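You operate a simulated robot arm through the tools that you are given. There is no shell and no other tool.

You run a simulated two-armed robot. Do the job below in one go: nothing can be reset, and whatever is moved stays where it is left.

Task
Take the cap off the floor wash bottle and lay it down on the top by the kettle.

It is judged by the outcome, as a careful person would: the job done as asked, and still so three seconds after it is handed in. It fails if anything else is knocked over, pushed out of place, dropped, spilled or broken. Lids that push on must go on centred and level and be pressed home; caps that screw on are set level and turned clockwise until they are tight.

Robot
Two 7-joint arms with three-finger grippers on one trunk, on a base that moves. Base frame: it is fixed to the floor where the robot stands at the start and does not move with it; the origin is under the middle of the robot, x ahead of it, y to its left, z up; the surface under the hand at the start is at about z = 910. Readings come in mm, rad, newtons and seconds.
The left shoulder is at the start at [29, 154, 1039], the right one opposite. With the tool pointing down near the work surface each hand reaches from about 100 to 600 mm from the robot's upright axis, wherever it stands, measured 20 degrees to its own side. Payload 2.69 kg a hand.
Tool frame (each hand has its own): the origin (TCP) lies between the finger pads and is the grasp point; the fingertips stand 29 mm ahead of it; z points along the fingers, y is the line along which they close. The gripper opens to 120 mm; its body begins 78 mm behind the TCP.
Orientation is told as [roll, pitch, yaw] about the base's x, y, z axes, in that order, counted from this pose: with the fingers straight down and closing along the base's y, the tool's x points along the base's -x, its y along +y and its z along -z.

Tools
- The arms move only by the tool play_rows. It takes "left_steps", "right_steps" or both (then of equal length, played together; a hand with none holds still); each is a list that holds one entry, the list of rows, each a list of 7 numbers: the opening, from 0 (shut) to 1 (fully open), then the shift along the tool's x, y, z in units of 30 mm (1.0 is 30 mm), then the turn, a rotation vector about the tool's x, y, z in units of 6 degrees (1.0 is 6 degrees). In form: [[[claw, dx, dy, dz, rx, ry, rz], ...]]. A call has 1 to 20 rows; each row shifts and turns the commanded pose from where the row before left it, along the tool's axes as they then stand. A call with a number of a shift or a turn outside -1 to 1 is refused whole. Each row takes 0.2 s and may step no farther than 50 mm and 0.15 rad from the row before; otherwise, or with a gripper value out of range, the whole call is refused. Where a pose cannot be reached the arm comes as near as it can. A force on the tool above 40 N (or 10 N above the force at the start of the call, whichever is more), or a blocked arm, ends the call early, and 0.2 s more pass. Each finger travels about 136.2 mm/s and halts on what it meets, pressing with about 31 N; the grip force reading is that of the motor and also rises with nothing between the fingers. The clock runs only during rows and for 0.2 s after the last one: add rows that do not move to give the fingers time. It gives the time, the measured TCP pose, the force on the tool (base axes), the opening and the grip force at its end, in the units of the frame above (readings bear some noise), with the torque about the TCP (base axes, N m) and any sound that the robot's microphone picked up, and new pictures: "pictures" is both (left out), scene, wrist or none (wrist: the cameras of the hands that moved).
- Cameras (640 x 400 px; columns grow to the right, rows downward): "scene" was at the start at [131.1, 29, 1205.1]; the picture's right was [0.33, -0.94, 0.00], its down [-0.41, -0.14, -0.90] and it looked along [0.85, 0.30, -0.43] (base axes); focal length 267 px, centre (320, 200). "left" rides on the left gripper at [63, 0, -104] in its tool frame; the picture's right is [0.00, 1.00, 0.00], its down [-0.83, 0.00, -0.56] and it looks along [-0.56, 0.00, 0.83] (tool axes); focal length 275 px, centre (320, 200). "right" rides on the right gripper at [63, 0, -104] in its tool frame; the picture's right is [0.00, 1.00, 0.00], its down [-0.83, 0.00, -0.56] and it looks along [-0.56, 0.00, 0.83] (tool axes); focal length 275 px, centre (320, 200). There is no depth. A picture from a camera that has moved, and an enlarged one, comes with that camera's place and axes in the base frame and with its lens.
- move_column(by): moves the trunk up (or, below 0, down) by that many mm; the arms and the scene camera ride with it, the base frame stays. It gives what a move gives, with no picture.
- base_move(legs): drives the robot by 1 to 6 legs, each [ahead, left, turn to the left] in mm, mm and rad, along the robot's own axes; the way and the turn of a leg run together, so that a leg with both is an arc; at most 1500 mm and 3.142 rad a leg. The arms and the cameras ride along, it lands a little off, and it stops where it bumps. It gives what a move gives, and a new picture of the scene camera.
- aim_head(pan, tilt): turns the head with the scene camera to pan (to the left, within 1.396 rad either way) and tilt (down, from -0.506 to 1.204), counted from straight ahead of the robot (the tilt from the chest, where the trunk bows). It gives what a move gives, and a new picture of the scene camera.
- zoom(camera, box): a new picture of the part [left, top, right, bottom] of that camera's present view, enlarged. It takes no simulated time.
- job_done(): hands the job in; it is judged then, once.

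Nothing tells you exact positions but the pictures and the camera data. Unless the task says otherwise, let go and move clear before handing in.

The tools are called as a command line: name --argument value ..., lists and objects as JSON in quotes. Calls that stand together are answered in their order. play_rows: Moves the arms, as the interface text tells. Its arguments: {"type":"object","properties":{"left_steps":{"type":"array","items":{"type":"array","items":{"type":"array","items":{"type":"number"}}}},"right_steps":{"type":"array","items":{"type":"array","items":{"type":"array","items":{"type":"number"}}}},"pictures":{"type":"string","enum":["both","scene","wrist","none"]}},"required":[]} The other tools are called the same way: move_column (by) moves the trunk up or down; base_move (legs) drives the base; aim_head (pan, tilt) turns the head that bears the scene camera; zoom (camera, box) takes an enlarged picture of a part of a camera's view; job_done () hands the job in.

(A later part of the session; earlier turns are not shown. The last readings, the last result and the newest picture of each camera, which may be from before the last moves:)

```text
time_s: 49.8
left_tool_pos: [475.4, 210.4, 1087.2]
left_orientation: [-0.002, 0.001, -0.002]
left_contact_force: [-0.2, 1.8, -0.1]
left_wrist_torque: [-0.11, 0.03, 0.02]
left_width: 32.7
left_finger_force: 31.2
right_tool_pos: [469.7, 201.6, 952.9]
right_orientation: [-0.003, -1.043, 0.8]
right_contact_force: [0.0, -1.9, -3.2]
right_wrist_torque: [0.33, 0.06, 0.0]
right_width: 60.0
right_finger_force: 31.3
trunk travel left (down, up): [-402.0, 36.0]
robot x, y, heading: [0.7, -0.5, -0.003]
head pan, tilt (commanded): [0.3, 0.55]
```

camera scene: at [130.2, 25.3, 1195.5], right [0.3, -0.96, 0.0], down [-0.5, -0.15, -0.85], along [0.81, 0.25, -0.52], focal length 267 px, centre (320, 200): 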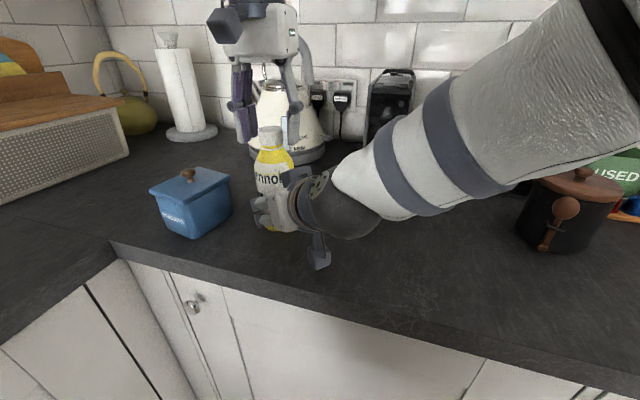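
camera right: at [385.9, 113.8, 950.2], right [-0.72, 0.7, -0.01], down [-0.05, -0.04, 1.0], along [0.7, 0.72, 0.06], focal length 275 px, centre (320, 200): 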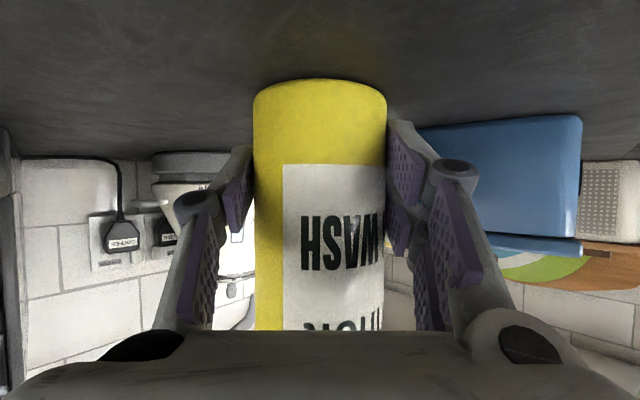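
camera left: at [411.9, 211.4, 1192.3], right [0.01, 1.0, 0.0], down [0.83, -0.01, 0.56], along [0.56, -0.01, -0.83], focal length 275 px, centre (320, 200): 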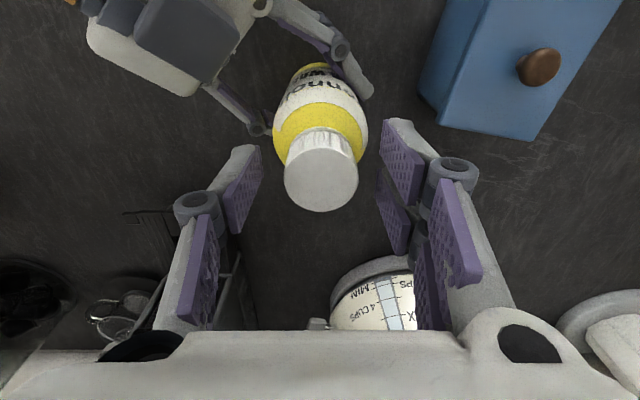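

A clean grip with almost no side load. I'll start the second counterclockwise stroke.

play_rows --left_steps '[[[0.1, 0, 0, -0.003, 0, 0, -0.8], [0.1, 0, 0, -0.003, 0, 0, -0.8], [0.1, 0, 0, -0.003, 0, 0, -0.8], [0.1, 0, 0, -0.003, 0, 0, -0.8], [0.1, 0, 0, -0.003, 0, 0, -0.8], [0.1, 0, 0, -0.003, 0, 0, -0.8], [0.1, 0, 0, -0.003, 0, 0, -0.8], [0.1, 0, 0, -0.003, 0, 0, -0.8], [0.1, 0, 0, -0.003, 0, 0, -0.8], [0.1, 0, 0, -0.003, 0, 0, -0.8], [0.1, 0, 0, -0.003, 0, 0, -0.8], [0.1, 0, 0, -0.003, 0, 0, -0.8], [0.1, 0, 0, -0.003, 0, 0, -0.8], [0.1, 0, 0, -0.003, 0, 0, -0.8], [0.1, 0, 0, -0.003, 0, 0, -0.8], [0.1, 0, 0, 0, 0, 0, 0]]]' --pictures "both"

zoom --camera "scene" --box '[240, 110, 310, 170]'

```text
time_s: 53.2
left_tool_pos: [475.9, 211.5, 1089.3]
left_orientation: [-0.002, 0.0, 1.254]
left_contact_force: [11.0, -3.5, -1.3]
left_wrist_torque: [-0.2, -0.51, -0.02]
left_width: 32.5
left_finger_force: 30.5
right_tool_pos: [470.6, 201.3, 953.6]
right_orientation: [-0.005, -1.043, 0.802]
right_contact_force: [-12.2, 5.2, 2.9]
right_wrist_torque: [-0.01, -0.9, 0.16]
right_width: 60.5
right_finger_force: 30.8
trunk travel left (down, up): [-402.0, 36.0]
robot x, y, heading: [-3.2, -0.4, 0.001]
head pan, tilt (commanded): [0.3, 0.55]
camera scene: at [129.8, 25.3, 1195.5], right [0.3, -0.96, 0.0], down [-0.5, -0.15, -0.85], along [0.81, 0.25, -0.52], focal length 267 px, centre (320, 200)
camera left: at [455.5, 151.8, 1193.9], right [-0.95, 0.31, 0.0], down [0.26, 0.79, 0.56], along [0.18, 0.53, -0.83], focal length 275 px, centre (320, 200)
```

scene: 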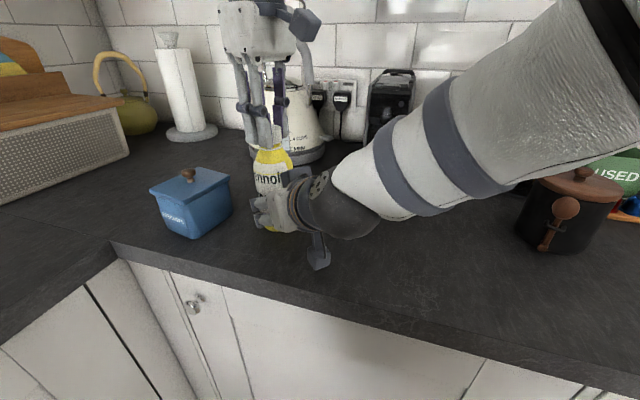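
left: 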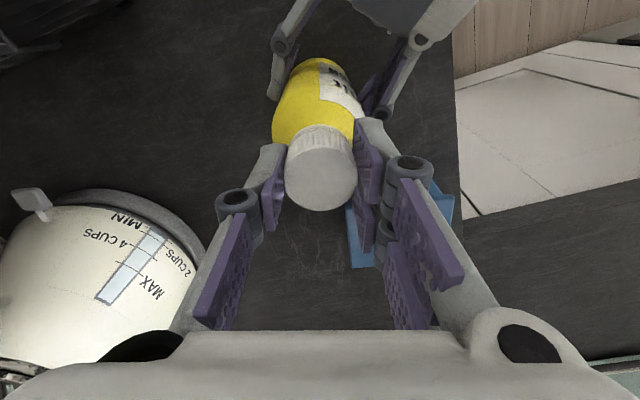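

```text
6.67 times, centred on (275, 140) of scene
camera zoom: at [129.8, 25.3, 1195.5], right [0.3, -0.96, 0.0], down [-0.5, -0.15, -0.85], along [0.81, 0.25, -0.52], focal length 1782 px, centre (620, 600)
```

zoom: 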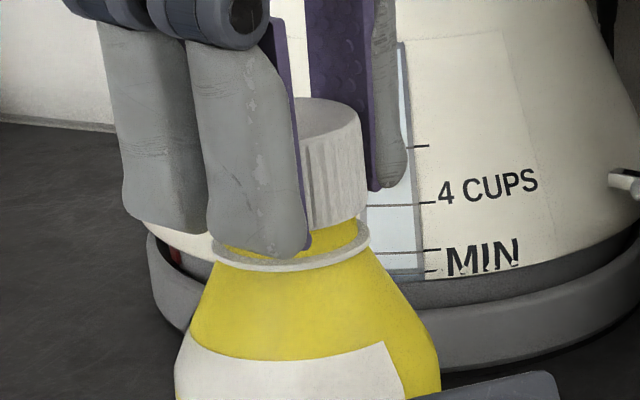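

Some side load built up again, so I'll ease the hand about 1.5 mm in x and finish the stroke to about 140°.

play_rows --left_steps '[[[0.1, -0.003, -0.025, 0, 0, 0, 0], [0.1, -0.003, -0.025, 0, 0, 0, 0], [0.1, 0, 0, -0.003, 0, 0, -0.8], [0.1, 0, 0, -0.003, 0, 0, -0.8], [0.1, 0, 0, -0.003, 0, 0, -0.8], [0.1, 0, 0, -0.003, 0, 0, -0.8], [0.1, 0, 0, -0.003, 0, 0, -0.8], [0.1, 0, 0, -0.003, 0, 0, -0.8], [0.1, 0, 0, -0.003, 0, 0, -0.8], [0.1, 0, 0, -0.003, 0, 0, -0.8], [0.1, 0, 0, -0.003, 0, 0, -0.8], [0.1, 0, 0, -0.003, 0, 0, -0.8], [0.1, 0, 0, -0.003, 0, 0, -0.8], [0.1, 0, 0, -0.003, 0, 0, -0.8], [0.1, 0, 0, -0.003, 0, 0, -0.8], [0.1, 0, 0, -0.003, 0, 0, -0.8], [0.1, 0, 0, 0, 0, 0, 0]]]' --pictures "both"

zoom --camera "scene" --box '[240, 110, 310, 170]'

```text
time_s: 56.8
left_tool_pos: [478.6, 211.6, 1090.6]
left_orientation: [0.001, 0.0, 2.428]
left_contact_force: [5.1, 2.4, -0.3]
left_wrist_torque: [0.04, -0.11, -0.01]
left_width: 32.7
left_finger_force: 30.9
right_tool_pos: [469.8, 200.8, 952.6]
right_orientation: [-0.004, -1.043, 0.8]
right_contact_force: [-4.6, -2.2, 0.4]
right_wrist_torque: [0.36, -0.37, 0.09]
right_width: 60.0
right_finger_force: 31.0
trunk travel left (down, up): [-402.0, 36.0]
robot x, y, heading: [-0.8, -0.9, -0.004]
head pan, tilt (commanded): [0.3, 0.55]
camera scene: at [130.0, 25.2, 1195.5], right [0.3, -0.96, 0.0], down [-0.5, -0.15, -0.85], along [0.81, 0.25, -0.52], focal length 267 px, centre (320, 200)
camera left: at [524.9, 169.8, 1195.0], right [-0.66, -0.75, 0.0], down [-0.63, 0.55, 0.56], along [-0.42, 0.36, -0.83], focal length 275 px, centre (320, 200)
```

scene: 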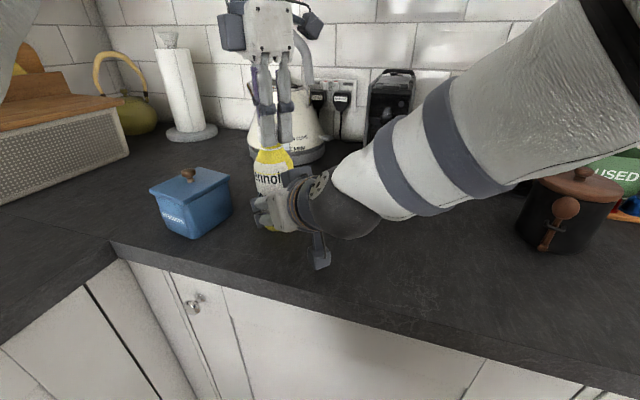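
left: 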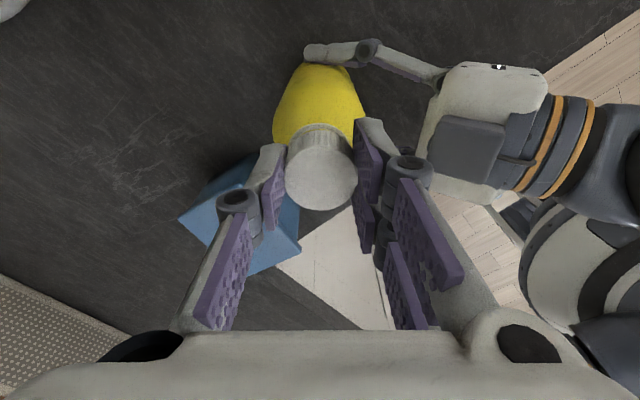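

```text
6.67 times, centred on (275, 140) of scene
camera zoom: at [130.0, 25.2, 1195.5], right [0.3, -0.96, 0.0], down [-0.5, -0.15, -0.85], along [0.81, 0.25, -0.52], focal length 1782 px, centre (620, 600)
```

zoom: 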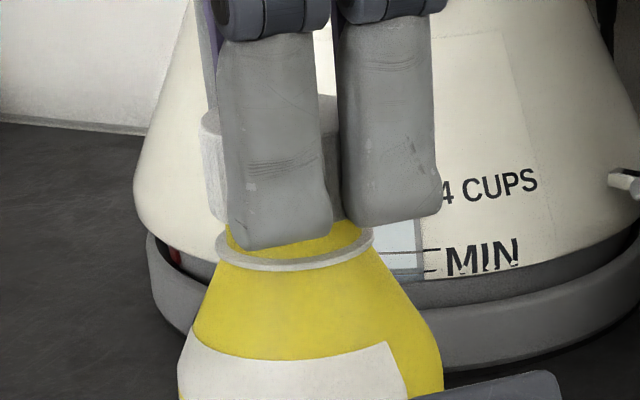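

That's roughly 330° of unscrewing so far. I'll test with a gentle lift of a few millimetres and watch the vertical force.

play_rows --left_steps '[[[0.1, 0, 0, -0.033, 0, 0, -0.3], [0.1, 0, 0, -0.033, 0, 0, -0.3], [0.1, 0, 0, -0.033, 0, 0, -0.3], [0.1, 0, 0, 0, 0, 0, 0]]]' --pictures "none"

zoom --camera "scene" --box '[240, 110, 310, 170]'

```text
time_s: 57.8
left_tool_pos: [478.0, 210.9, 1093.3]
left_orientation: [0.0, 0.001, 2.522]
left_contact_force: [2.9, 2.4, -1.2]
left_wrist_torque: [0.02, -0.06, 0.02]
left_width: 32.6
left_finger_force: 31.2
right_tool_pos: [470.2, 200.8, 953.2]
right_orientation: [-0.004, -1.041, 0.801]
right_contact_force: [-2.9, -1.9, -1.6]
right_wrist_torque: [0.25, -0.35, 0.02]
right_width: 60.1
right_finger_force: 30.6
trunk travel left (down, up): [-402.0, 36.0]
robot x, y, heading: [0.6, 0.2, -0.003]
head pan, tilt (commanded): [0.3, 0.55]
```

```text
6.67 times, centred on (275, 140) of scene
camera zoom: at [130.2, 25.3, 1195.5], right [0.3, -0.96, 0.0], down [-0.5, -0.15, -0.85], along [0.81, 0.25, -0.52], focal length 1782 px, centre (620, 600)
```

zoom: 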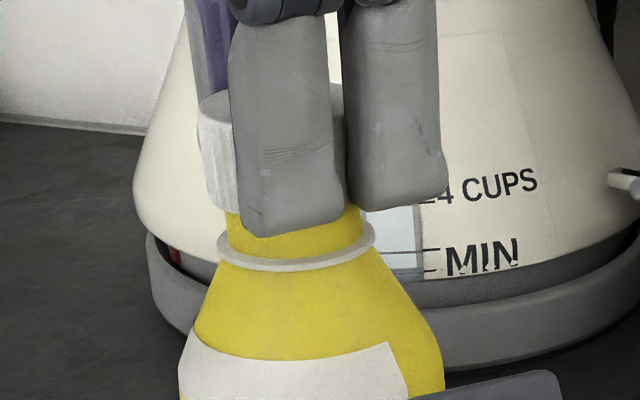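

The cap lifts freely with almost no force, so it is off the threads. I'll raise it straight up clear of the neck.

play_rows --left_steps '[[[0.1, 0, 0, -0.15, 0, 0, 0], [0.1, 0, 0, -0.2, 0, 0, 0], [0.1, 0, 0, -0.25, 0, 0, 0], [0.1, 0, 0, -0.25, 0, 0, 0], [0.1, 0, 0, 0, 0, 0, 0]]]' --pictures "both"

zoom --camera "scene" --box '[220, 70, 340, 190]'

```text
time_s: 59.0
left_tool_pos: [477.5, 210.1, 1120.1]
left_orientation: [0.002, 0.0, 2.523]
left_contact_force: [0.6, -0.1, -0.3]
left_wrist_torque: [-0.01, -0.01, 0.0]
left_width: 32.5
left_finger_force: 31.2
right_tool_pos: [469.9, 201.8, 952.1]
right_orientation: [-0.003, -1.042, 0.8]
right_contact_force: [0.2, -0.4, -1.5]
right_wrist_torque: [-0.03, -0.01, 0.03]
right_width: 60.1
right_finger_force: 30.8
trunk travel left (down, up): [-402.0, 36.0]
robot x, y, heading: [2.8, 2.0, -0.001]
head pan, tilt (commanded): [0.3, 0.55]
camera scene: at [130.2, 25.1, 1195.5], right [0.3, -0.96, 0.0], down [-0.5, -0.15, -0.85], along [0.81, 0.25, -0.52], focal length 267 px, centre (320, 200)
camera left: at [528.8, 173.9, 1223.9], right [-0.59, -0.81, 0.0], down [-0.67, 0.49, 0.56], along [-0.45, 0.32, -0.83], focal length 275 px, centre (320, 200)
```

scene: 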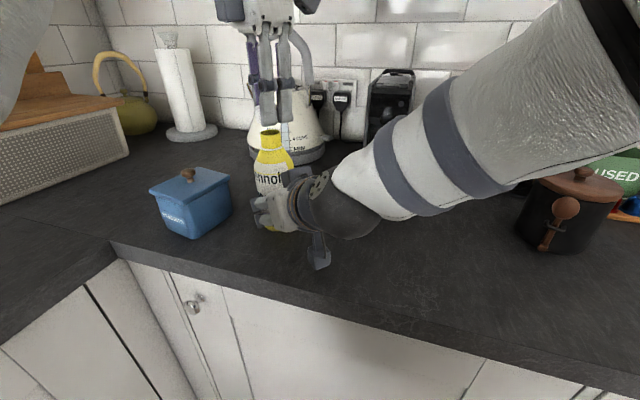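
left: 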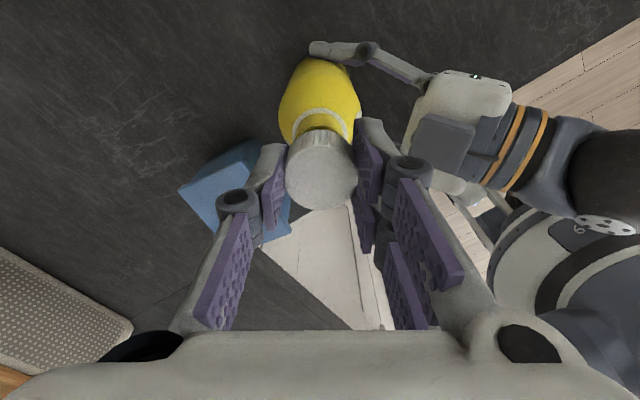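

```text
3.33 times, centred on (280, 130) of scene
camera zoom: at [130.2, 25.1, 1195.5], right [0.3, -0.96, 0.0], down [-0.5, -0.15, -0.85], along [0.81, 0.25, -0.52], focal length 891 px, centre (453, 433)
```

zoom: 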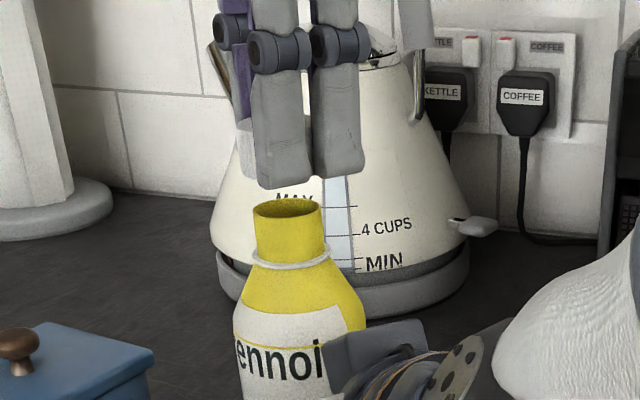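

The cap is off and held in the left hand, and the open bottle stands upright. Before releasing the bottle I'll lower the right hand a touch to make sure it rests on the counter.

play_rows --right_steps '[[[0.3, 0.0144, 0, 0.0083, 0, 0, 0], [0.3, 0.0144, 0, 0.0083, 0, 0, 0], [0.3, 0, 0, 0, 0, 0, 0]]]' --pictures "wrist"

```text
time_s: 59.8
left_tool_pos: [478.5, 209.9, 1119.5]
left_orientation: [-0.001, 0.001, 2.522]
left_contact_force: [-0.2, 0.2, -0.4]
left_wrist_torque: [-0.02, -0.03, -0.02]
left_width: 32.7
left_finger_force: 30.6
right_tool_pos: [468.6, 200.8, 952.0]
right_orientation: [-0.006, -1.042, 0.8]
right_contact_force: [1.8, -1.7, 3.5]
right_wrist_torque: [0.04, -0.04, -0.08]
right_width: 60.2
right_finger_force: 30.5
trunk travel left (down, up): [-402.0, 36.0]
robot x, y, heading: [-1.2, 0.1, 0.003]
head pan, tilt (commanded): [0.3, 0.55]
camera right: at [386.3, 114.4, 950.1], right [-0.72, 0.7, -0.01], down [-0.05, -0.04, 1.0], along [0.7, 0.72, 0.06], focal length 275 px, centre (320, 200)
```

right: 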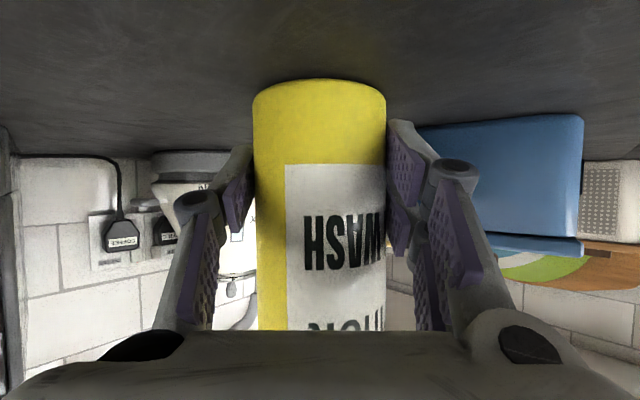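

Lowering 1 mm gave counter contact, so the bottle is standing on the worktop. I'll release it with the right hand.

play_rows --right_steps '[[[0.52, 0, 0, 0, 0, 0, 0], [0.56, 0, 0, 0, 0, 0, 0], [0.65, 0, 0, 0, 0, 0, 0], [0.8, 0, 0, 0, 0, 0, 0], [1, 0, 0, 0, 0, 0, 0], [1, 0, 0, 0, 0, 0, 0]]]' --pictures "both"

```text
time_s: 61.2
left_tool_pos: [478.9, 210.3, 1119.4]
left_orientation: [0.002, 0.001, 2.52]
left_contact_force: [0.1, 0.6, 0.0]
left_wrist_torque: [0.03, -0.02, 0.02]
left_width: 32.4
left_finger_force: 31.0
right_tool_pos: [469.4, 200.6, 951.7]
right_orientation: [-0.003, -1.043, 0.802]
right_contact_force: [0.1, 0.4, -0.3]
right_wrist_torque: [0.0, -0.01, -0.02]
right_width: 119.8
right_finger_force: 0.1
trunk travel left (down, up): [-402.0, 36.0]
robot x, y, heading: [-2.7, -2.3, 0.002]
head pan, tilt (commanded): [0.3, 0.55]
camera scene: at [130.1, 25.2, 1195.5], right [0.3, -0.96, 0.0], down [-0.5, -0.15, -0.85], along [0.81, 0.25, -0.52], focal length 267 px, centre (320, 200)
camera right: at [385.9, 114.6, 949.6], right [-0.72, 0.7, -0.01], down [-0.05, -0.04, 1.0], along [0.7, 0.72, 0.06], focal length 275 px, centre (320, 200)
```

scene: 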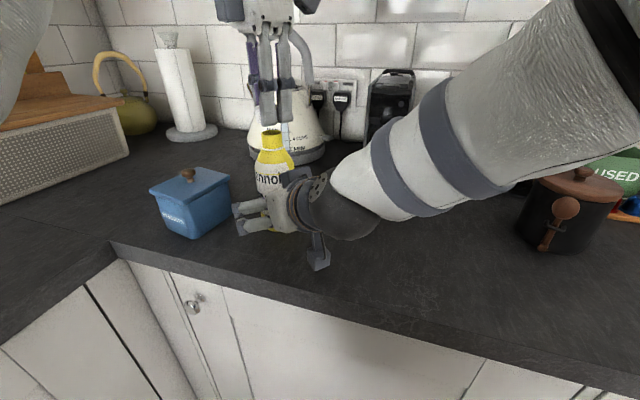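
right: 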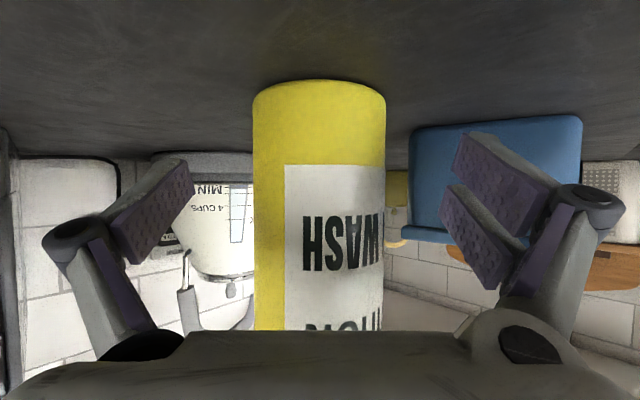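

The bottle stands on its own. I'll back the right hand straight out from it.

play_rows --right_steps '[[[1, 0.3583, 0, -0.6207, 0, 0, 0], [1, 0.3583, 0, -0.6207, 0, 0, 0], [1, 0.3583, 0, -0.6207, 0, 0, 0], [1, 0.3583, 0, -0.6207, 0, 0, 0], [1, 0.3583, 0, -0.6207, 0, 0, 0], [1, 0.3583, 0, -0.6207, 0, 0, 0], [1, 0, 0, 0, 0, 0, 0]]]' --pictures "both"

```text
time_s: 62.8
left_tool_pos: [478.2, 211.2, 1119.3]
left_orientation: [0.001, 0.002, 2.524]
left_contact_force: [-0.1, -0.1, 0.0]
left_wrist_torque: [-0.03, 0.01, 0.03]
left_width: 32.7
left_finger_force: 31.5
right_tool_pos: [381.4, 108.9, 950.7]
right_orientation: [-0.004, -1.041, 0.8]
right_contact_force: [0.4, -0.3, -0.4]
right_wrist_torque: [0.02, 0.01, 0.01]
right_width: 119.9
right_finger_force: 0.1
trunk travel left (down, up): [-402.0, 36.0]
robot x, y, heading: [1.1, 0.3, -0.003]
head pan, tilt (commanded): [0.3, 0.55]
camera scene: at [130.2, 25.3, 1195.5], right [0.3, -0.96, 0.0], down [-0.5, -0.15, -0.85], along [0.81, 0.25, -0.52], focal length 267 px, centre (320, 200)
camera right: at [297.1, 21.2, 948.9], right [-0.72, 0.7, -0.01], down [-0.05, -0.04, 1.0], along [0.7, 0.72, 0.06], focal length 275 px, centre (320, 200)
```

scene: 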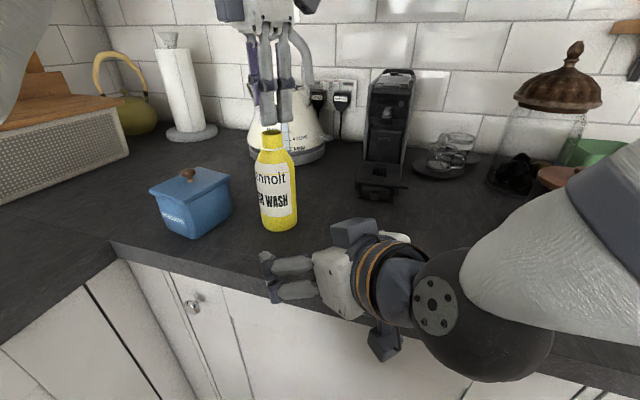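
right: 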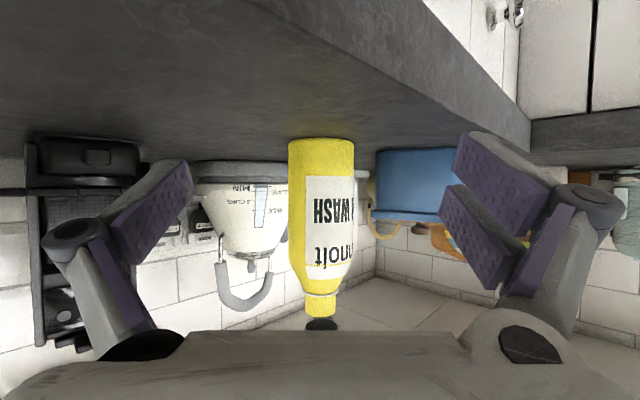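

The open bottle stands undisturbed. I'll bring the right hand back along its earlier path, up and away, and turn it back to pointing down.

play_rows --right_steps '[[[1, -0.16, -0.576, -0.631, 0, 0, 0], [1, -0.16, -0.576, -0.631, 0, 0, 0], [1, -0.16, -0.576, -0.631, 0, 0, 0], [1, -0.16, -0.576, -0.631, 0, 0, 0], [1, -0.16, -0.576, -0.631, 0, 0, 0], [1, -0.16, -0.576, -0.631, 0, 0, 0], [1, -0.16, -0.576, -0.631, 0, 0, 0], [1, -0.16, -0.576, -0.631, 0, 0, 0], [1, 0, 0, 0, 0, 1, 0], [1, 0, 0, 0, 0, 1, 0], [1, 0, 0, 0, 0, 1, 0], [1, 0, 0, 0, 0, 1, 0], [1, 0, 0, 0, 0, 1, 0], [1, 0, 0, 0, 0, 1, 0], [1, 0, 0, 0, 0, 1, 0], [1, 0, 0, 0, 0, 1, 0], [1, 0, 0, 0, 0, 1, 0], [1, 0, 0, 0, 0, 1, 0], [1, 0, 0, 0, 0, 0, 0]]]' --pictures "both"

```text
time_s: 66.8
left_tool_pos: [477.4, 210.9, 1119.7]
left_orientation: [-0.001, 0.002, 2.519]
left_contact_force: [0.3, 0.4, -0.6]
left_wrist_torque: [-0.01, -0.02, -0.01]
left_width: 32.4
left_finger_force: 31.0
right_tool_pos: [400.3, -66.8, 1062.1]
right_orientation: [-0.002, 0.004, 0.797]
right_contact_force: [0.2, -0.8, -1.0]
right_wrist_torque: [0.0, -0.01, 0.01]
right_width: 120.0
right_finger_force: 0.0
trunk travel left (down, up): [-402.0, 36.0]
robot x, y, heading: [-0.4, 1.7, -0.002]
head pan, tilt (commanded): [0.3, 0.55]
camera scene: at [129.9, 25.0, 1195.5], right [0.3, -0.96, 0.0], down [-0.5, -0.15, -0.85], along [0.81, 0.25, -0.52], focal length 267 px, centre (320, 200)
camera right: at [359.2, -111.3, 1166.7], right [-0.72, 0.69, 0.0], down [0.58, 0.6, 0.55], along [0.38, 0.4, -0.83], focal length 275 px, centre (320, 200)
```

scene: 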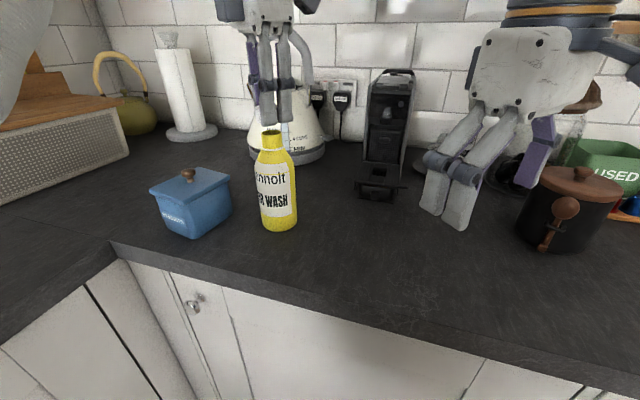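
right: 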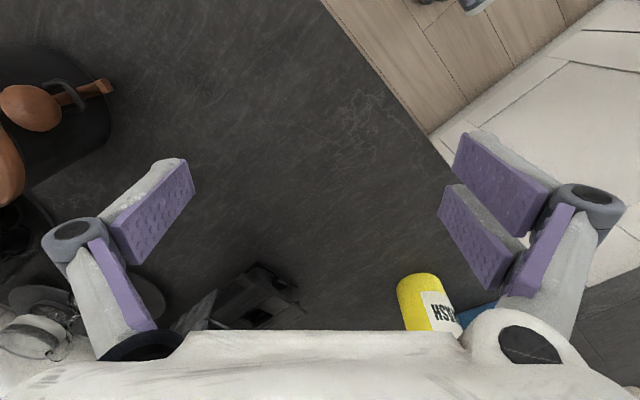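

Everything stands undisturbed. Next I'll pull the left hand with the cap back from over the bottle and unwind its wrist, while the right hand tucks back toward the robot. Then the base can roll forward.

play_rows --left_steps '[[[0.1, -0.772, -0.185, -0.133, 0, 0, 0], [0.1, -0.772, -0.185, -0.133, 0, 0, 0], [0.1, -0.772, -0.185, -0.133, 0, 0, 0], [0.1, -0.772, -0.185, -0.133, 0, 0, 0], [0.1, -0.772, -0.185, -0.133, 0, 0, 0], [0.1, 0, 0, 0, 0, 0, 1], [0.1, 0, 0, 0, 0, 0, 1], [0.1, 0, 0, 0, 0, 0, 1], [0.1, 0, 0, 0, 0, 0, 1], [0.1, 0, 0, 0, 0, 0, 1], [0.1, 0, 0, 0, 0, 0, 1], [0.1, 0, 0, 0, 0, 0, 1], [0.1, 0, 0, 0, 0, 0, 1], [0.1, 0, 0, 0, 0, 0, 1], [0.1, 0, 0, 0, 0, 0, 1], [0.1, 0, 0, 0, 0, 0, 1], [0.1, 0, 0, 0, 0, 0, 1], [0.1, 0, 0, 0, 0, 0, 0]]]' --right_steps '[[[1, 0, 0, 0, 0, 0, 1], [1, 0, 0, 0, 0, 0, 1], [1, 0, 0, 0, 0, 0, 1], [1, 0, 0, 0, 0, 0, 1], [1, 0, 0, 0, 0, 0, 1], [1, 0, 0, 0, 0, 0, 1], [1, 0, 0, 0, 0, 0, 1], [1, 0, 0, 0, 0, 0, 0.6], [1, 0.667, -0.333, -0.267, 0, 0, 0], [1, 0.667, -0.333, -0.267, 0, 0, 0], [1, 0.667, -0.333, -0.267, 0, 0, 0], [1, 0.667, -0.333, -0.267, 0, 0, 0], [1, 0.667, -0.333, -0.267, 0, 0, 0], [1, 0, 0, 0, 0, 0, 0], [1, 0, 0, 0, 0, 0, 0], [1, 0, 0, 0, 0, 0, 0], [1, 0, 0, 0, 0, 0, 0], [1, 0, 0, 0, 0, 0, 0]]]' --pictures "both"

```text
time_s: 70.6
left_tool_pos: [399.9, 299.7, 1138.8]
left_orientation: [0.0, 0.001, 1.264]
left_contact_force: [-0.6, 0.6, 0.4]
left_wrist_torque: [0.01, 0.0, -0.02]
left_width: 32.6
left_finger_force: 30.9
right_tool_pos: [299.2, -117.5, 1102.5]
right_orientation: [-0.006, 0.002, 0.002]
right_contact_force: [-0.4, -0.8, -0.4]
right_wrist_torque: [0.03, 0.0, -0.02]
right_width: 120.0
right_finger_force: 0.1
trunk travel left (down, up): [-402.0, 36.0]
robot x, y, heading: [-0.1, 0.1, 0.001]
head pan, tilt (commanded): [0.3, 0.55]
camera scene: at [130.1, 25.2, 1195.5], right [0.3, -0.96, 0.0], down [-0.5, -0.15, -0.85], along [0.81, 0.25, -0.52], focal length 267 px, centre (320, 200)
camera right: at [238.7, -117.2, 1207.2], right [-0.01, 1.0, 0.0], down [0.83, 0.01, 0.55], along [0.55, 0.0, -0.83], focal length 275 px, centre (320, 200)
camera left: at [379.6, 240.2, 1243.6], right [-0.95, 0.31, 0.0], down [0.26, 0.79, 0.55], along [0.17, 0.53, -0.83], focal length 275 px, centre (320, 200)
```

scene: 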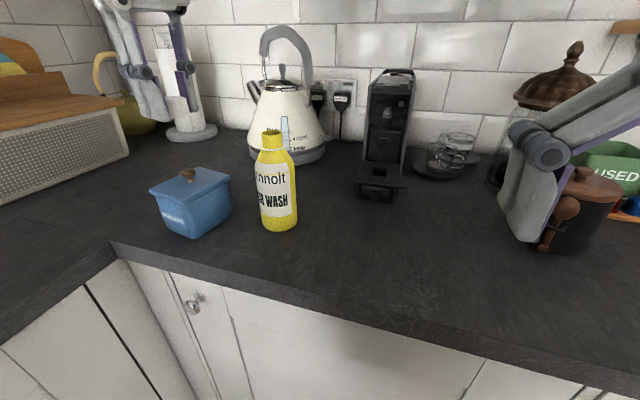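
right: 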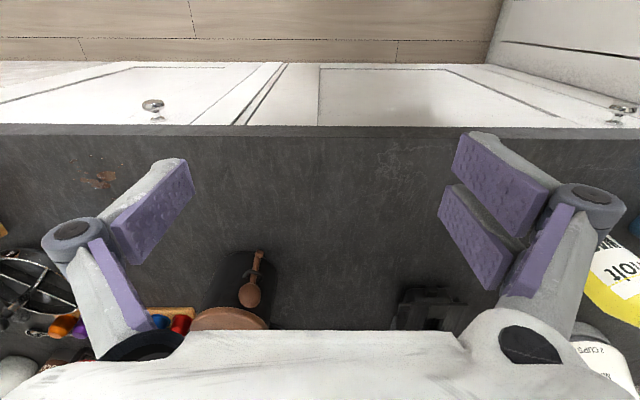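
left: 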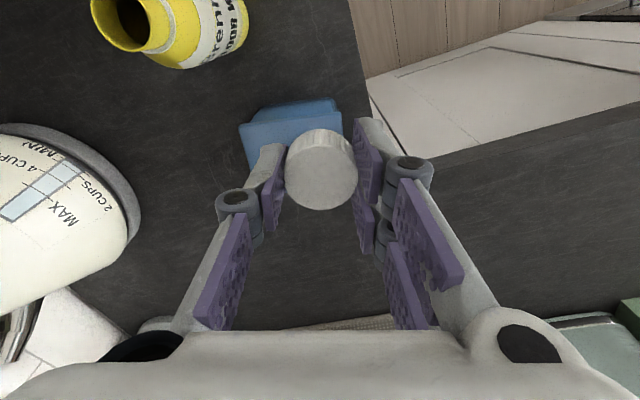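

The cap is held securely. I'll finish unwinding the left wrist to yaw 0, then drive the base forward about 150 mm.

play_rows --left_steps '[[[0.1, 0, 0, 0, 0, 0, 1], [0.1, 0, 0, 0, 0, 0, 1], [0.1, 0, 0, 0, 0, 0, 1], [0.1, 0, 0, 0, 0, 0, 1], [0.1, 0, 0, 0, 0, 0, 1], [0.1, 0, 0, 0, 0, 0, 1], [0.1, 0, 0, 0, 0, 0, 1], [0.1, 0, 0, 0, 0, 0, 1], [0.1, 0, 0, 0, 0, 0, 1], [0.1, 0, 0, 0, 0, 0, 1], [0.1, 0, 0, 0, 0, 0, 1], [0.1, 0, 0, 0, 0, 0, 1], [0.1, 0, 0, 0, 0, 0, 0]]]' --pictures "both"

```text
time_s: 73.4
left_tool_pos: [398.8, 300.4, 1138.2]
left_orientation: [-0.001, 0.001, 0.006]
left_contact_force: [0.4, 0.1, 0.5]
left_wrist_torque: [0.02, 0.0, -0.01]
left_width: 32.4
left_finger_force: 30.9
right_tool_pos: [299.6, -117.0, 1103.2]
right_orientation: [-0.004, 0.001, 0.001]
right_contact_force: [0.1, 0.2, 0.4]
right_wrist_torque: [-0.01, 0.03, 0.02]
right_width: 120.1
right_finger_force: 0.0
trunk travel left (down, up): [-402.0, 36.0]
robot x, y, heading: [-0.2, 4.1, -0.001]
head pan, tilt (commanded): [0.3, 0.55]
camera scene: at [130.1, 25.2, 1195.5], right [0.3, -0.96, 0.0], down [-0.5, -0.15, -0.85], along [0.81, 0.25, -0.52], focal length 267 px, centre (320, 200)
camera left: at [336.0, 301.1, 1243.0], right [0.0, 1.0, 0.0], down [0.83, 0.0, 0.56], along [0.56, 0.0, -0.83], focal length 275 px, centre (320, 200)
```

scene: 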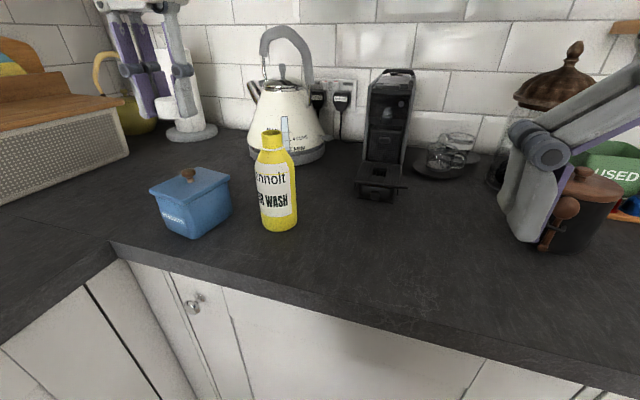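
left: 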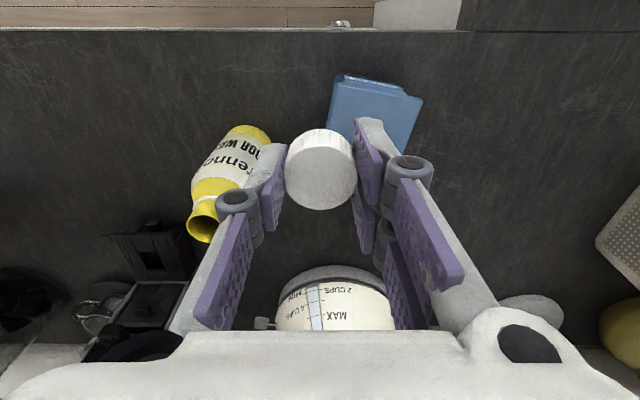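

Kettle base centre is about [797, 328] with a radius of about 100, so I'll aim to set the cap near [630, 280]. Driving forward in two short legs.

base_move --legs '[[80, 0, 0]]'

```text
time_s: 74.4
left_tool_pos: [481.8, 299.2, 1138.4]
left_orientation: [-0.002, 0.0, 0.005]
left_contact_force: [0.2, 0.4, -0.6]
left_wrist_torque: [-0.01, 0.01, -0.01]
left_width: 32.4
left_finger_force: 30.6
right_tool_pos: [381.2, -119.2, 1102.9]
right_orientation: [-0.003, 0.0, -0.001]
right_contact_force: [0.4, 0.3, 0.1]
right_wrist_torque: [0.01, 0.03, 0.01]
right_width: 120.4
right_finger_force: 0.1
trunk travel left (down, up): [-402.0, 36.0]
robot x, y, heading: [80.2, -1.6, -0.001]
head pan, tilt (commanded): [0.3, 0.55]
camera scene: at [211.4, 24.8, 1195.4], right [0.29, -0.96, 0.0], down [-0.5, -0.15, -0.85], along [0.81, 0.25, -0.52], focal length 267 px, centre (320, 200)
```

scene: 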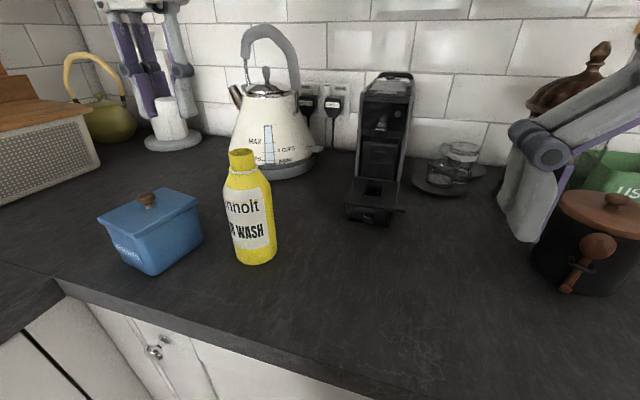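

base_move --legs '[[65, 0, 0]]'

```text
time_s: 75.4
left_tool_pos: [545.9, 300.2, 1137.5]
left_orientation: [-0.002, 0.0, 0.006]
left_contact_force: [0.6, -0.4, 0.6]
left_wrist_torque: [0.03, 0.05, 0.0]
left_width: 32.6
left_finger_force: 30.7
right_tool_pos: [444.6, -118.6, 1102.1]
right_orientation: [-0.005, 0.003, -0.001]
right_contact_force: [0.4, 0.2, 0.4]
right_wrist_torque: [-0.01, 0.07, -0.02]
right_width: 120.1
right_finger_force: 0.0
trunk travel left (down, up): [-402.0, 36.0]
robot x, y, heading: [147.2, 2.9, -0.004]
head pan, tilt (commanded): [0.3, 0.55]
camera scene: at [275.8, 24.8, 1195.4], right [0.29, -0.96, 0.0], down [-0.5, -0.15, -0.85], along [0.81, 0.25, -0.52], focal length 267 px, centre (320, 200)
```

scene: 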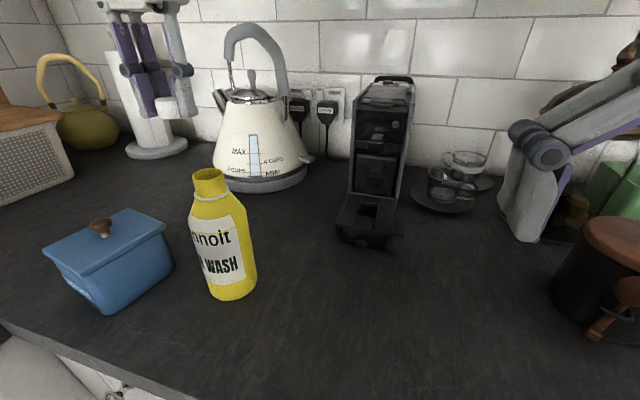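

The base moved cleanly, and the bottle, tin and kettle are all in place. I'll move the left hand forward and down toward the free spot in front of the kettle.

play_rows --left_steps '[[[0.1, -0.4, -0.095, 0.3667, 0, 0, 0], [0.1, -0.4, -0.095, 0.3667, 0, 0, 0], [0.1, -0.4, -0.095, 0.3667, 0, 0, 0], [0.1, -0.4, -0.095, 0.3667, 0, 0, 0], [0.1, -0.4, -0.095, 0.3667, 0, 0, 0], [0.1, -0.4, -0.095, 0.3667, 0, 0, 0], [0.1, -0.4, -0.095, 0.3667, 0, 0, 0], [0.1, 0, 0, 0, 0, 0, 0]]]' --pictures "both"

```text
time_s: 77.2
left_tool_pos: [629.4, 279.8, 1061.1]
left_orientation: [-0.002, -0.001, 0.007]
left_contact_force: [-0.7, -0.2, 0.4]
left_wrist_torque: [-0.02, 0.0, 0.02]
left_width: 32.6
left_finger_force: 30.9
right_tool_pos: [444.5, -119.2, 1104.3]
right_orientation: [-0.005, 0.003, 0.0]
right_contact_force: [-1.1, -0.3, -0.4]
right_wrist_torque: [0.02, -0.03, 0.04]
right_width: 120.0
right_finger_force: 0.0
trunk travel left (down, up): [-402.0, 36.0]
robot x, y, heading: [144.0, 0.0, 0.003]
head pan, tilt (commanded): [0.3, 0.55]
camera scene: at [274.6, 24.7, 1195.6], right [0.29, -0.96, 0.0], down [-0.5, -0.15, -0.85], along [0.81, 0.25, -0.52], focal length 267 px, centre (320, 200)
camera left: at [565.3, 280.3, 1165.6], right [0.0, 1.0, 0.0], down [0.83, 0.0, 0.56], along [0.56, 0.0, -0.83], focal length 275 px, centre (320, 200)
```

scene: 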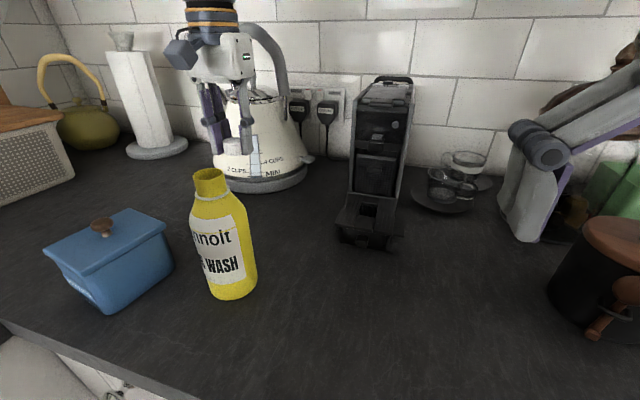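
left: 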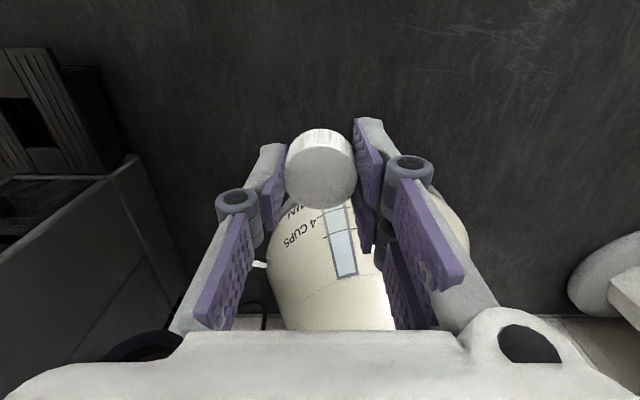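

zoom --camera "scene" --box '[150, 0, 330, 200]'

zoom --camera "left" --box '[220, 80, 480, 340]'

```text
2.00 times, centred on (240, 100) of scene
camera zoom: at [274.6, 24.7, 1195.6], right [0.29, -0.96, 0.0], down [-0.5, -0.15, -0.85], along [0.81, 0.25, -0.52], focal length 535 px, centre (480, 400)
```

zoom: 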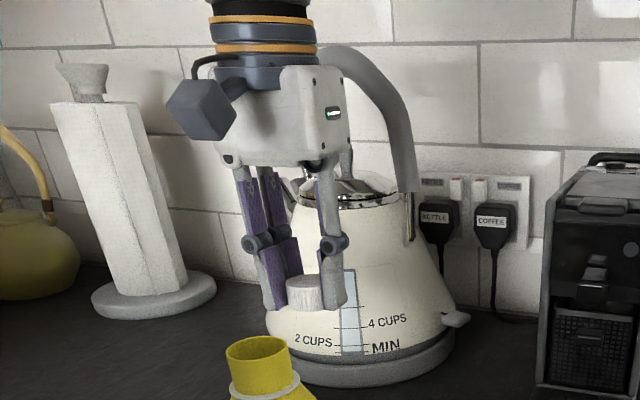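

```text
1.54 times, centred on (350, 210) of left
camera zoom: at [565.3, 280.3, 1165.6], right [0.0, 1.0, 0.0], down [0.83, 0.0, 0.56], along [0.56, 0.0, -0.83], focal length 424 px, centre (274, 185)
```

zoom: 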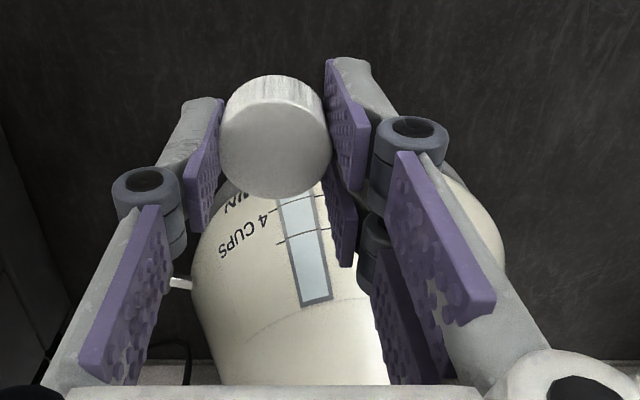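

The path down to the counter is clear, with about 45 mm to spare from the kettle body. I'll lower most of the way, then go slowly to find contact.

play_rows --left_steps '[[[0.1, 0, 0, 0.5, 0, 0, 0], [0.1, 0, 0, 0.5, 0, 0, 0], [0.1, 0, 0, 0.5, 0, 0, 0], [0.1, 0, 0, 0.5, 0, 0, 0], [0.1, 0, 0, 0.5, 0, 0, 0], [0.1, 0, 0, 0.5, 0, 0, 0], [0.1, 0, 0, 0.3, 0, 0, 0], [0.1, 0, 0, 0, 0, 0, 0]]]' --pictures "both"

zoom --camera "scene" --box '[170, 60, 330, 220]'

```text
time_s: 79.0
left_tool_pos: [628.2, 279.9, 961.7]
left_orientation: [-0.002, -0.001, 0.006]
left_contact_force: [-0.1, 0.4, 0.0]
left_wrist_torque: [0.01, 0.0, 0.05]
left_width: 32.7
left_finger_force: 30.8
right_tool_pos: [444.4, -119.0, 1102.3]
right_orientation: [-0.005, 0.001, 0.0]
right_contact_force: [-0.2, 0.2, -0.2]
right_wrist_torque: [-0.01, 0.0, -0.01]
right_width: 119.9
right_finger_force: 0.1
trunk travel left (down, up): [-402.0, 36.0]
robot x, y, heading: [144.7, 0.9, -0.001]
head pan, tilt (commanded): [0.3, 0.55]
camera scene: at [274.8, 24.8, 1195.5], right [0.29, -0.96, 0.0], down [-0.5, -0.15, -0.85], along [0.81, 0.25, -0.52], focal length 267 px, centre (320, 200)
camera left: at [564.8, 280.5, 1066.5], right [0.0, 1.0, 0.0], down [0.83, 0.0, 0.56], along [0.56, 0.0, -0.83], focal length 275 px, centre (320, 200)
```

scene: 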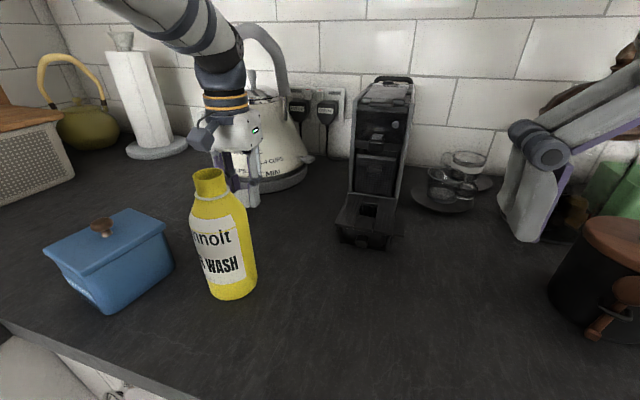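
left: 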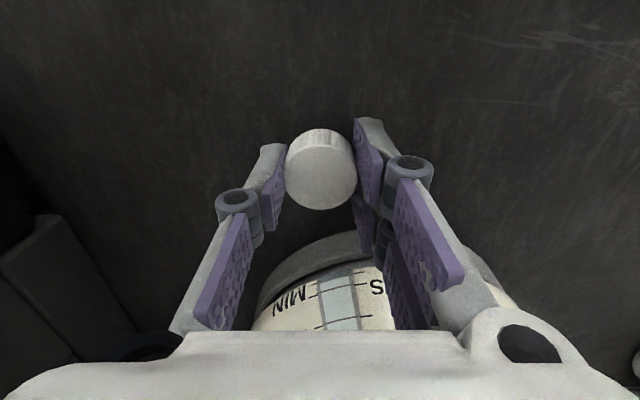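

```text
2.50 times, centred on (250, 140) of scene
camera zoom: at [274.8, 24.8, 1195.5], right [0.29, -0.96, 0.0], down [-0.5, -0.15, -0.85], along [0.81, 0.25, -0.52], focal length 668 px, centre (495, 350)
```

zoom: 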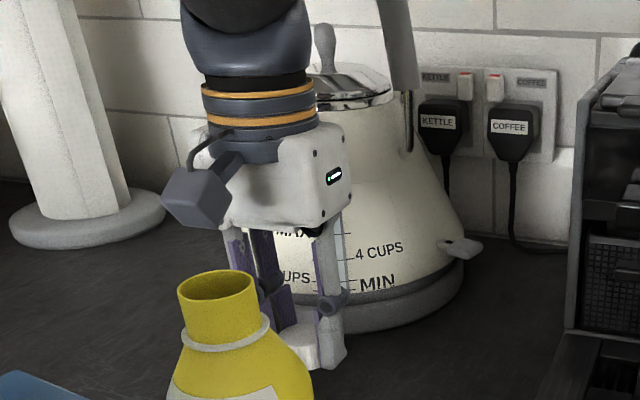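

The cap is about 50 mm from the kettle base edge, over clear counter. I'll lower it slowly, checking for contact.

play_rows --left_steps '[[[0.1, 0, 0, 0.08, 0, 0, 0], [0.1, 0, 0, 0.08, 0, 0, 0], [0.1, 0, 0, 0.08, 0, 0, 0], [0.1, 0, 0, 0.08, 0, 0, 0], [0.1, 0, 0, 0.08, 0, 0, 0], [0.1, 0, 0, 0, 0, 0, 0]]]' --pictures "none"

zoom --camera "scene" --box '[210, 150, 290, 220]'

```text
time_s: 80.4
left_tool_pos: [628.5, 280.3, 950.5]
left_orientation: [-0.002, -0.001, 0.004]
left_contact_force: [-0.2, 0.6, -0.4]
left_wrist_torque: [0.03, -0.01, -0.01]
left_width: 32.5
left_finger_force: 30.8
right_tool_pos: [443.8, -119.2, 1103.9]
right_orientation: [-0.007, 0.002, -0.001]
right_contact_force: [-0.2, 0.7, -0.3]
right_wrist_torque: [0.01, 0.0, 0.0]
right_width: 119.9
right_finger_force: 0.0
trunk travel left (down, up): [-402.0, 36.0]
robot x, y, heading: [143.2, -0.3, -0.003]
head pan, tilt (commanded): [0.3, 0.55]
```

```text
5.71 times, centred on (250, 185) of scene
camera zoom: at [274.8, 24.8, 1195.5], right [0.29, -0.96, 0.0], down [-0.5, -0.15, -0.85], along [0.81, 0.25, -0.52], focal length 1527 px, centre (720, 286)
```

zoom: 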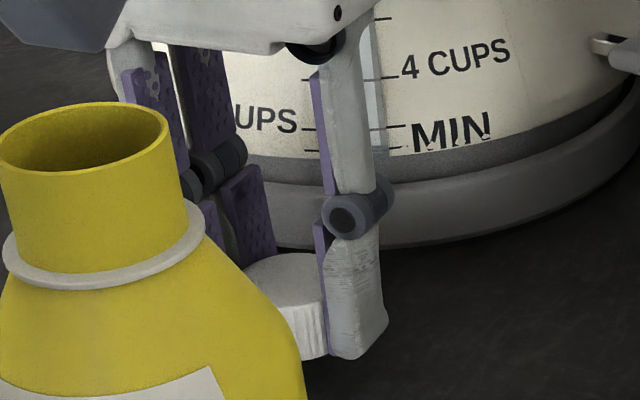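

play_rows --left_steps '[[[0.1, 0, 0, 0.04, 0, 0, 0], [0.1, 0, 0, 0.04, 0, 0, 0], [0.1, 0, 0, 0.04, 0, 0, 0], [0.1, 0, 0, 0.04, 0, 0, 0], [0.1, 0, 0, 0, 0, 0, 0]]]' --pictures "none"

zoom --camera "scene" --box '[210, 150, 290, 220]'

```text
time_s: 81.6
left_tool_pos: [628.7, 279.3, 944.8]
left_orientation: [-0.001, 0.0, 0.004]
left_contact_force: [0.4, -0.8, -0.1]
left_wrist_torque: [0.02, 0.0, -0.01]
left_width: 32.6
left_finger_force: 30.8
right_tool_pos: [444.5, -118.4, 1102.6]
right_orientation: [-0.005, 0.002, 0.0]
right_contact_force: [-0.5, 0.0, -0.1]
right_wrist_torque: [-0.01, -0.01, 0.0]
right_width: 120.2
right_finger_force: 0.1
trunk travel left (down, up): [-402.0, 36.0]
robot x, y, heading: [143.0, 4.0, -0.002]
head pan, tilt (commanded): [0.3, 0.55]
```

```text
5.71 times, centred on (250, 185) of scene
camera zoom: at [274.8, 24.8, 1195.5], right [0.29, -0.96, 0.0], down [-0.5, -0.15, -0.85], along [0.81, 0.25, -0.52], focal length 1527 px, centre (720, 286)
```

zoom: 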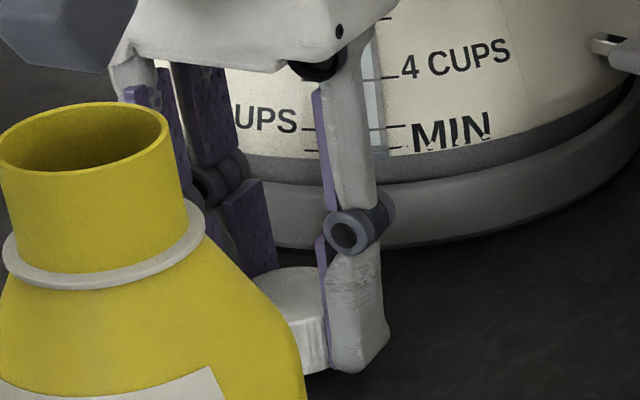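

play_rows --left_steps '[[[0.1, 0, 0, 0.035, 0, 0, 0], [0.1, 0, 0, 0.035, 0, 0, 0], [0.1, 0, 0, 0, 0, 0, 0]]]' --pictures "none"

```text
time_s: 82.4
left_tool_pos: [629.0, 279.6, 943.7]
left_orientation: [-0.001, -0.001, 0.007]
left_contact_force: [-0.4, 0.3, -0.1]
left_wrist_torque: [-0.01, -0.01, 0.0]
left_width: 32.6
left_finger_force: 30.9
right_tool_pos: [445.2, -118.7, 1103.4]
right_orientation: [-0.005, 0.004, 0.0]
right_contact_force: [0.0, 0.2, 0.0]
right_wrist_torque: [0.02, 0.03, -0.01]
right_width: 120.1
right_finger_force: 0.1
trunk travel left (down, up): [-402.0, 36.0]
robot x, y, heading: [142.6, 2.0, -0.003]
head pan, tilt (commanded): [0.3, 0.55]
```

play_rows --left_steps '[[[0.1, 0, 0, 0.035, 0, 0, 0], [0.1, 0, 0, 0.035, 0, 0, 0], [0.1, 0, 0, 0, 0, 0, 0]]]' --pictures "none"

zoom --camera "scene" --box '[210, 150, 290, 220]'

```text
time_s: 83.2
left_tool_pos: [629.4, 278.9, 941.2]
left_orientation: [-0.002, 0.0, 0.007]
left_contact_force: [0.2, -0.1, -0.3]
left_wrist_torque: [-0.03, -0.02, -0.03]
left_width: 32.8
left_finger_force: 31.2
right_tool_pos: [444.4, -118.3, 1102.8]
right_orientation: [-0.005, 0.001, 0.001]
right_contact_force: [0.9, 0.0, 0.2]
right_wrist_torque: [0.03, -0.01, -0.02]
right_width: 120.1
right_finger_force: 0.0
trunk travel left (down, up): [-402.0, 36.0]
robot x, y, heading: [146.1, 0.6, -0.006]
head pan, tilt (commanded): [0.3, 0.55]
```

```text
5.71 times, centred on (250, 185) of scene
camera zoom: at [274.8, 24.8, 1195.5], right [0.29, -0.96, 0.0], down [-0.5, -0.15, -0.85], along [0.81, 0.25, -0.52], focal length 1527 px, centre (720, 286)
```

zoom: 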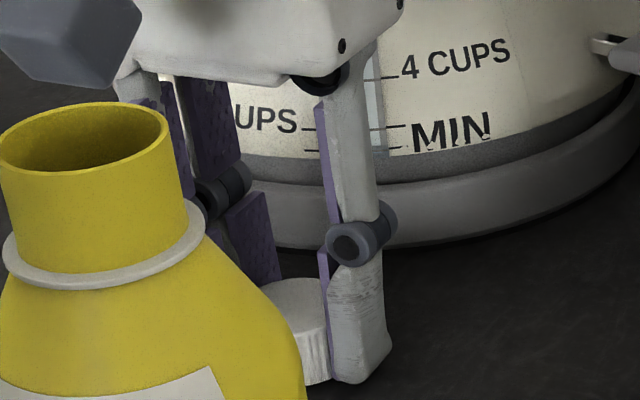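

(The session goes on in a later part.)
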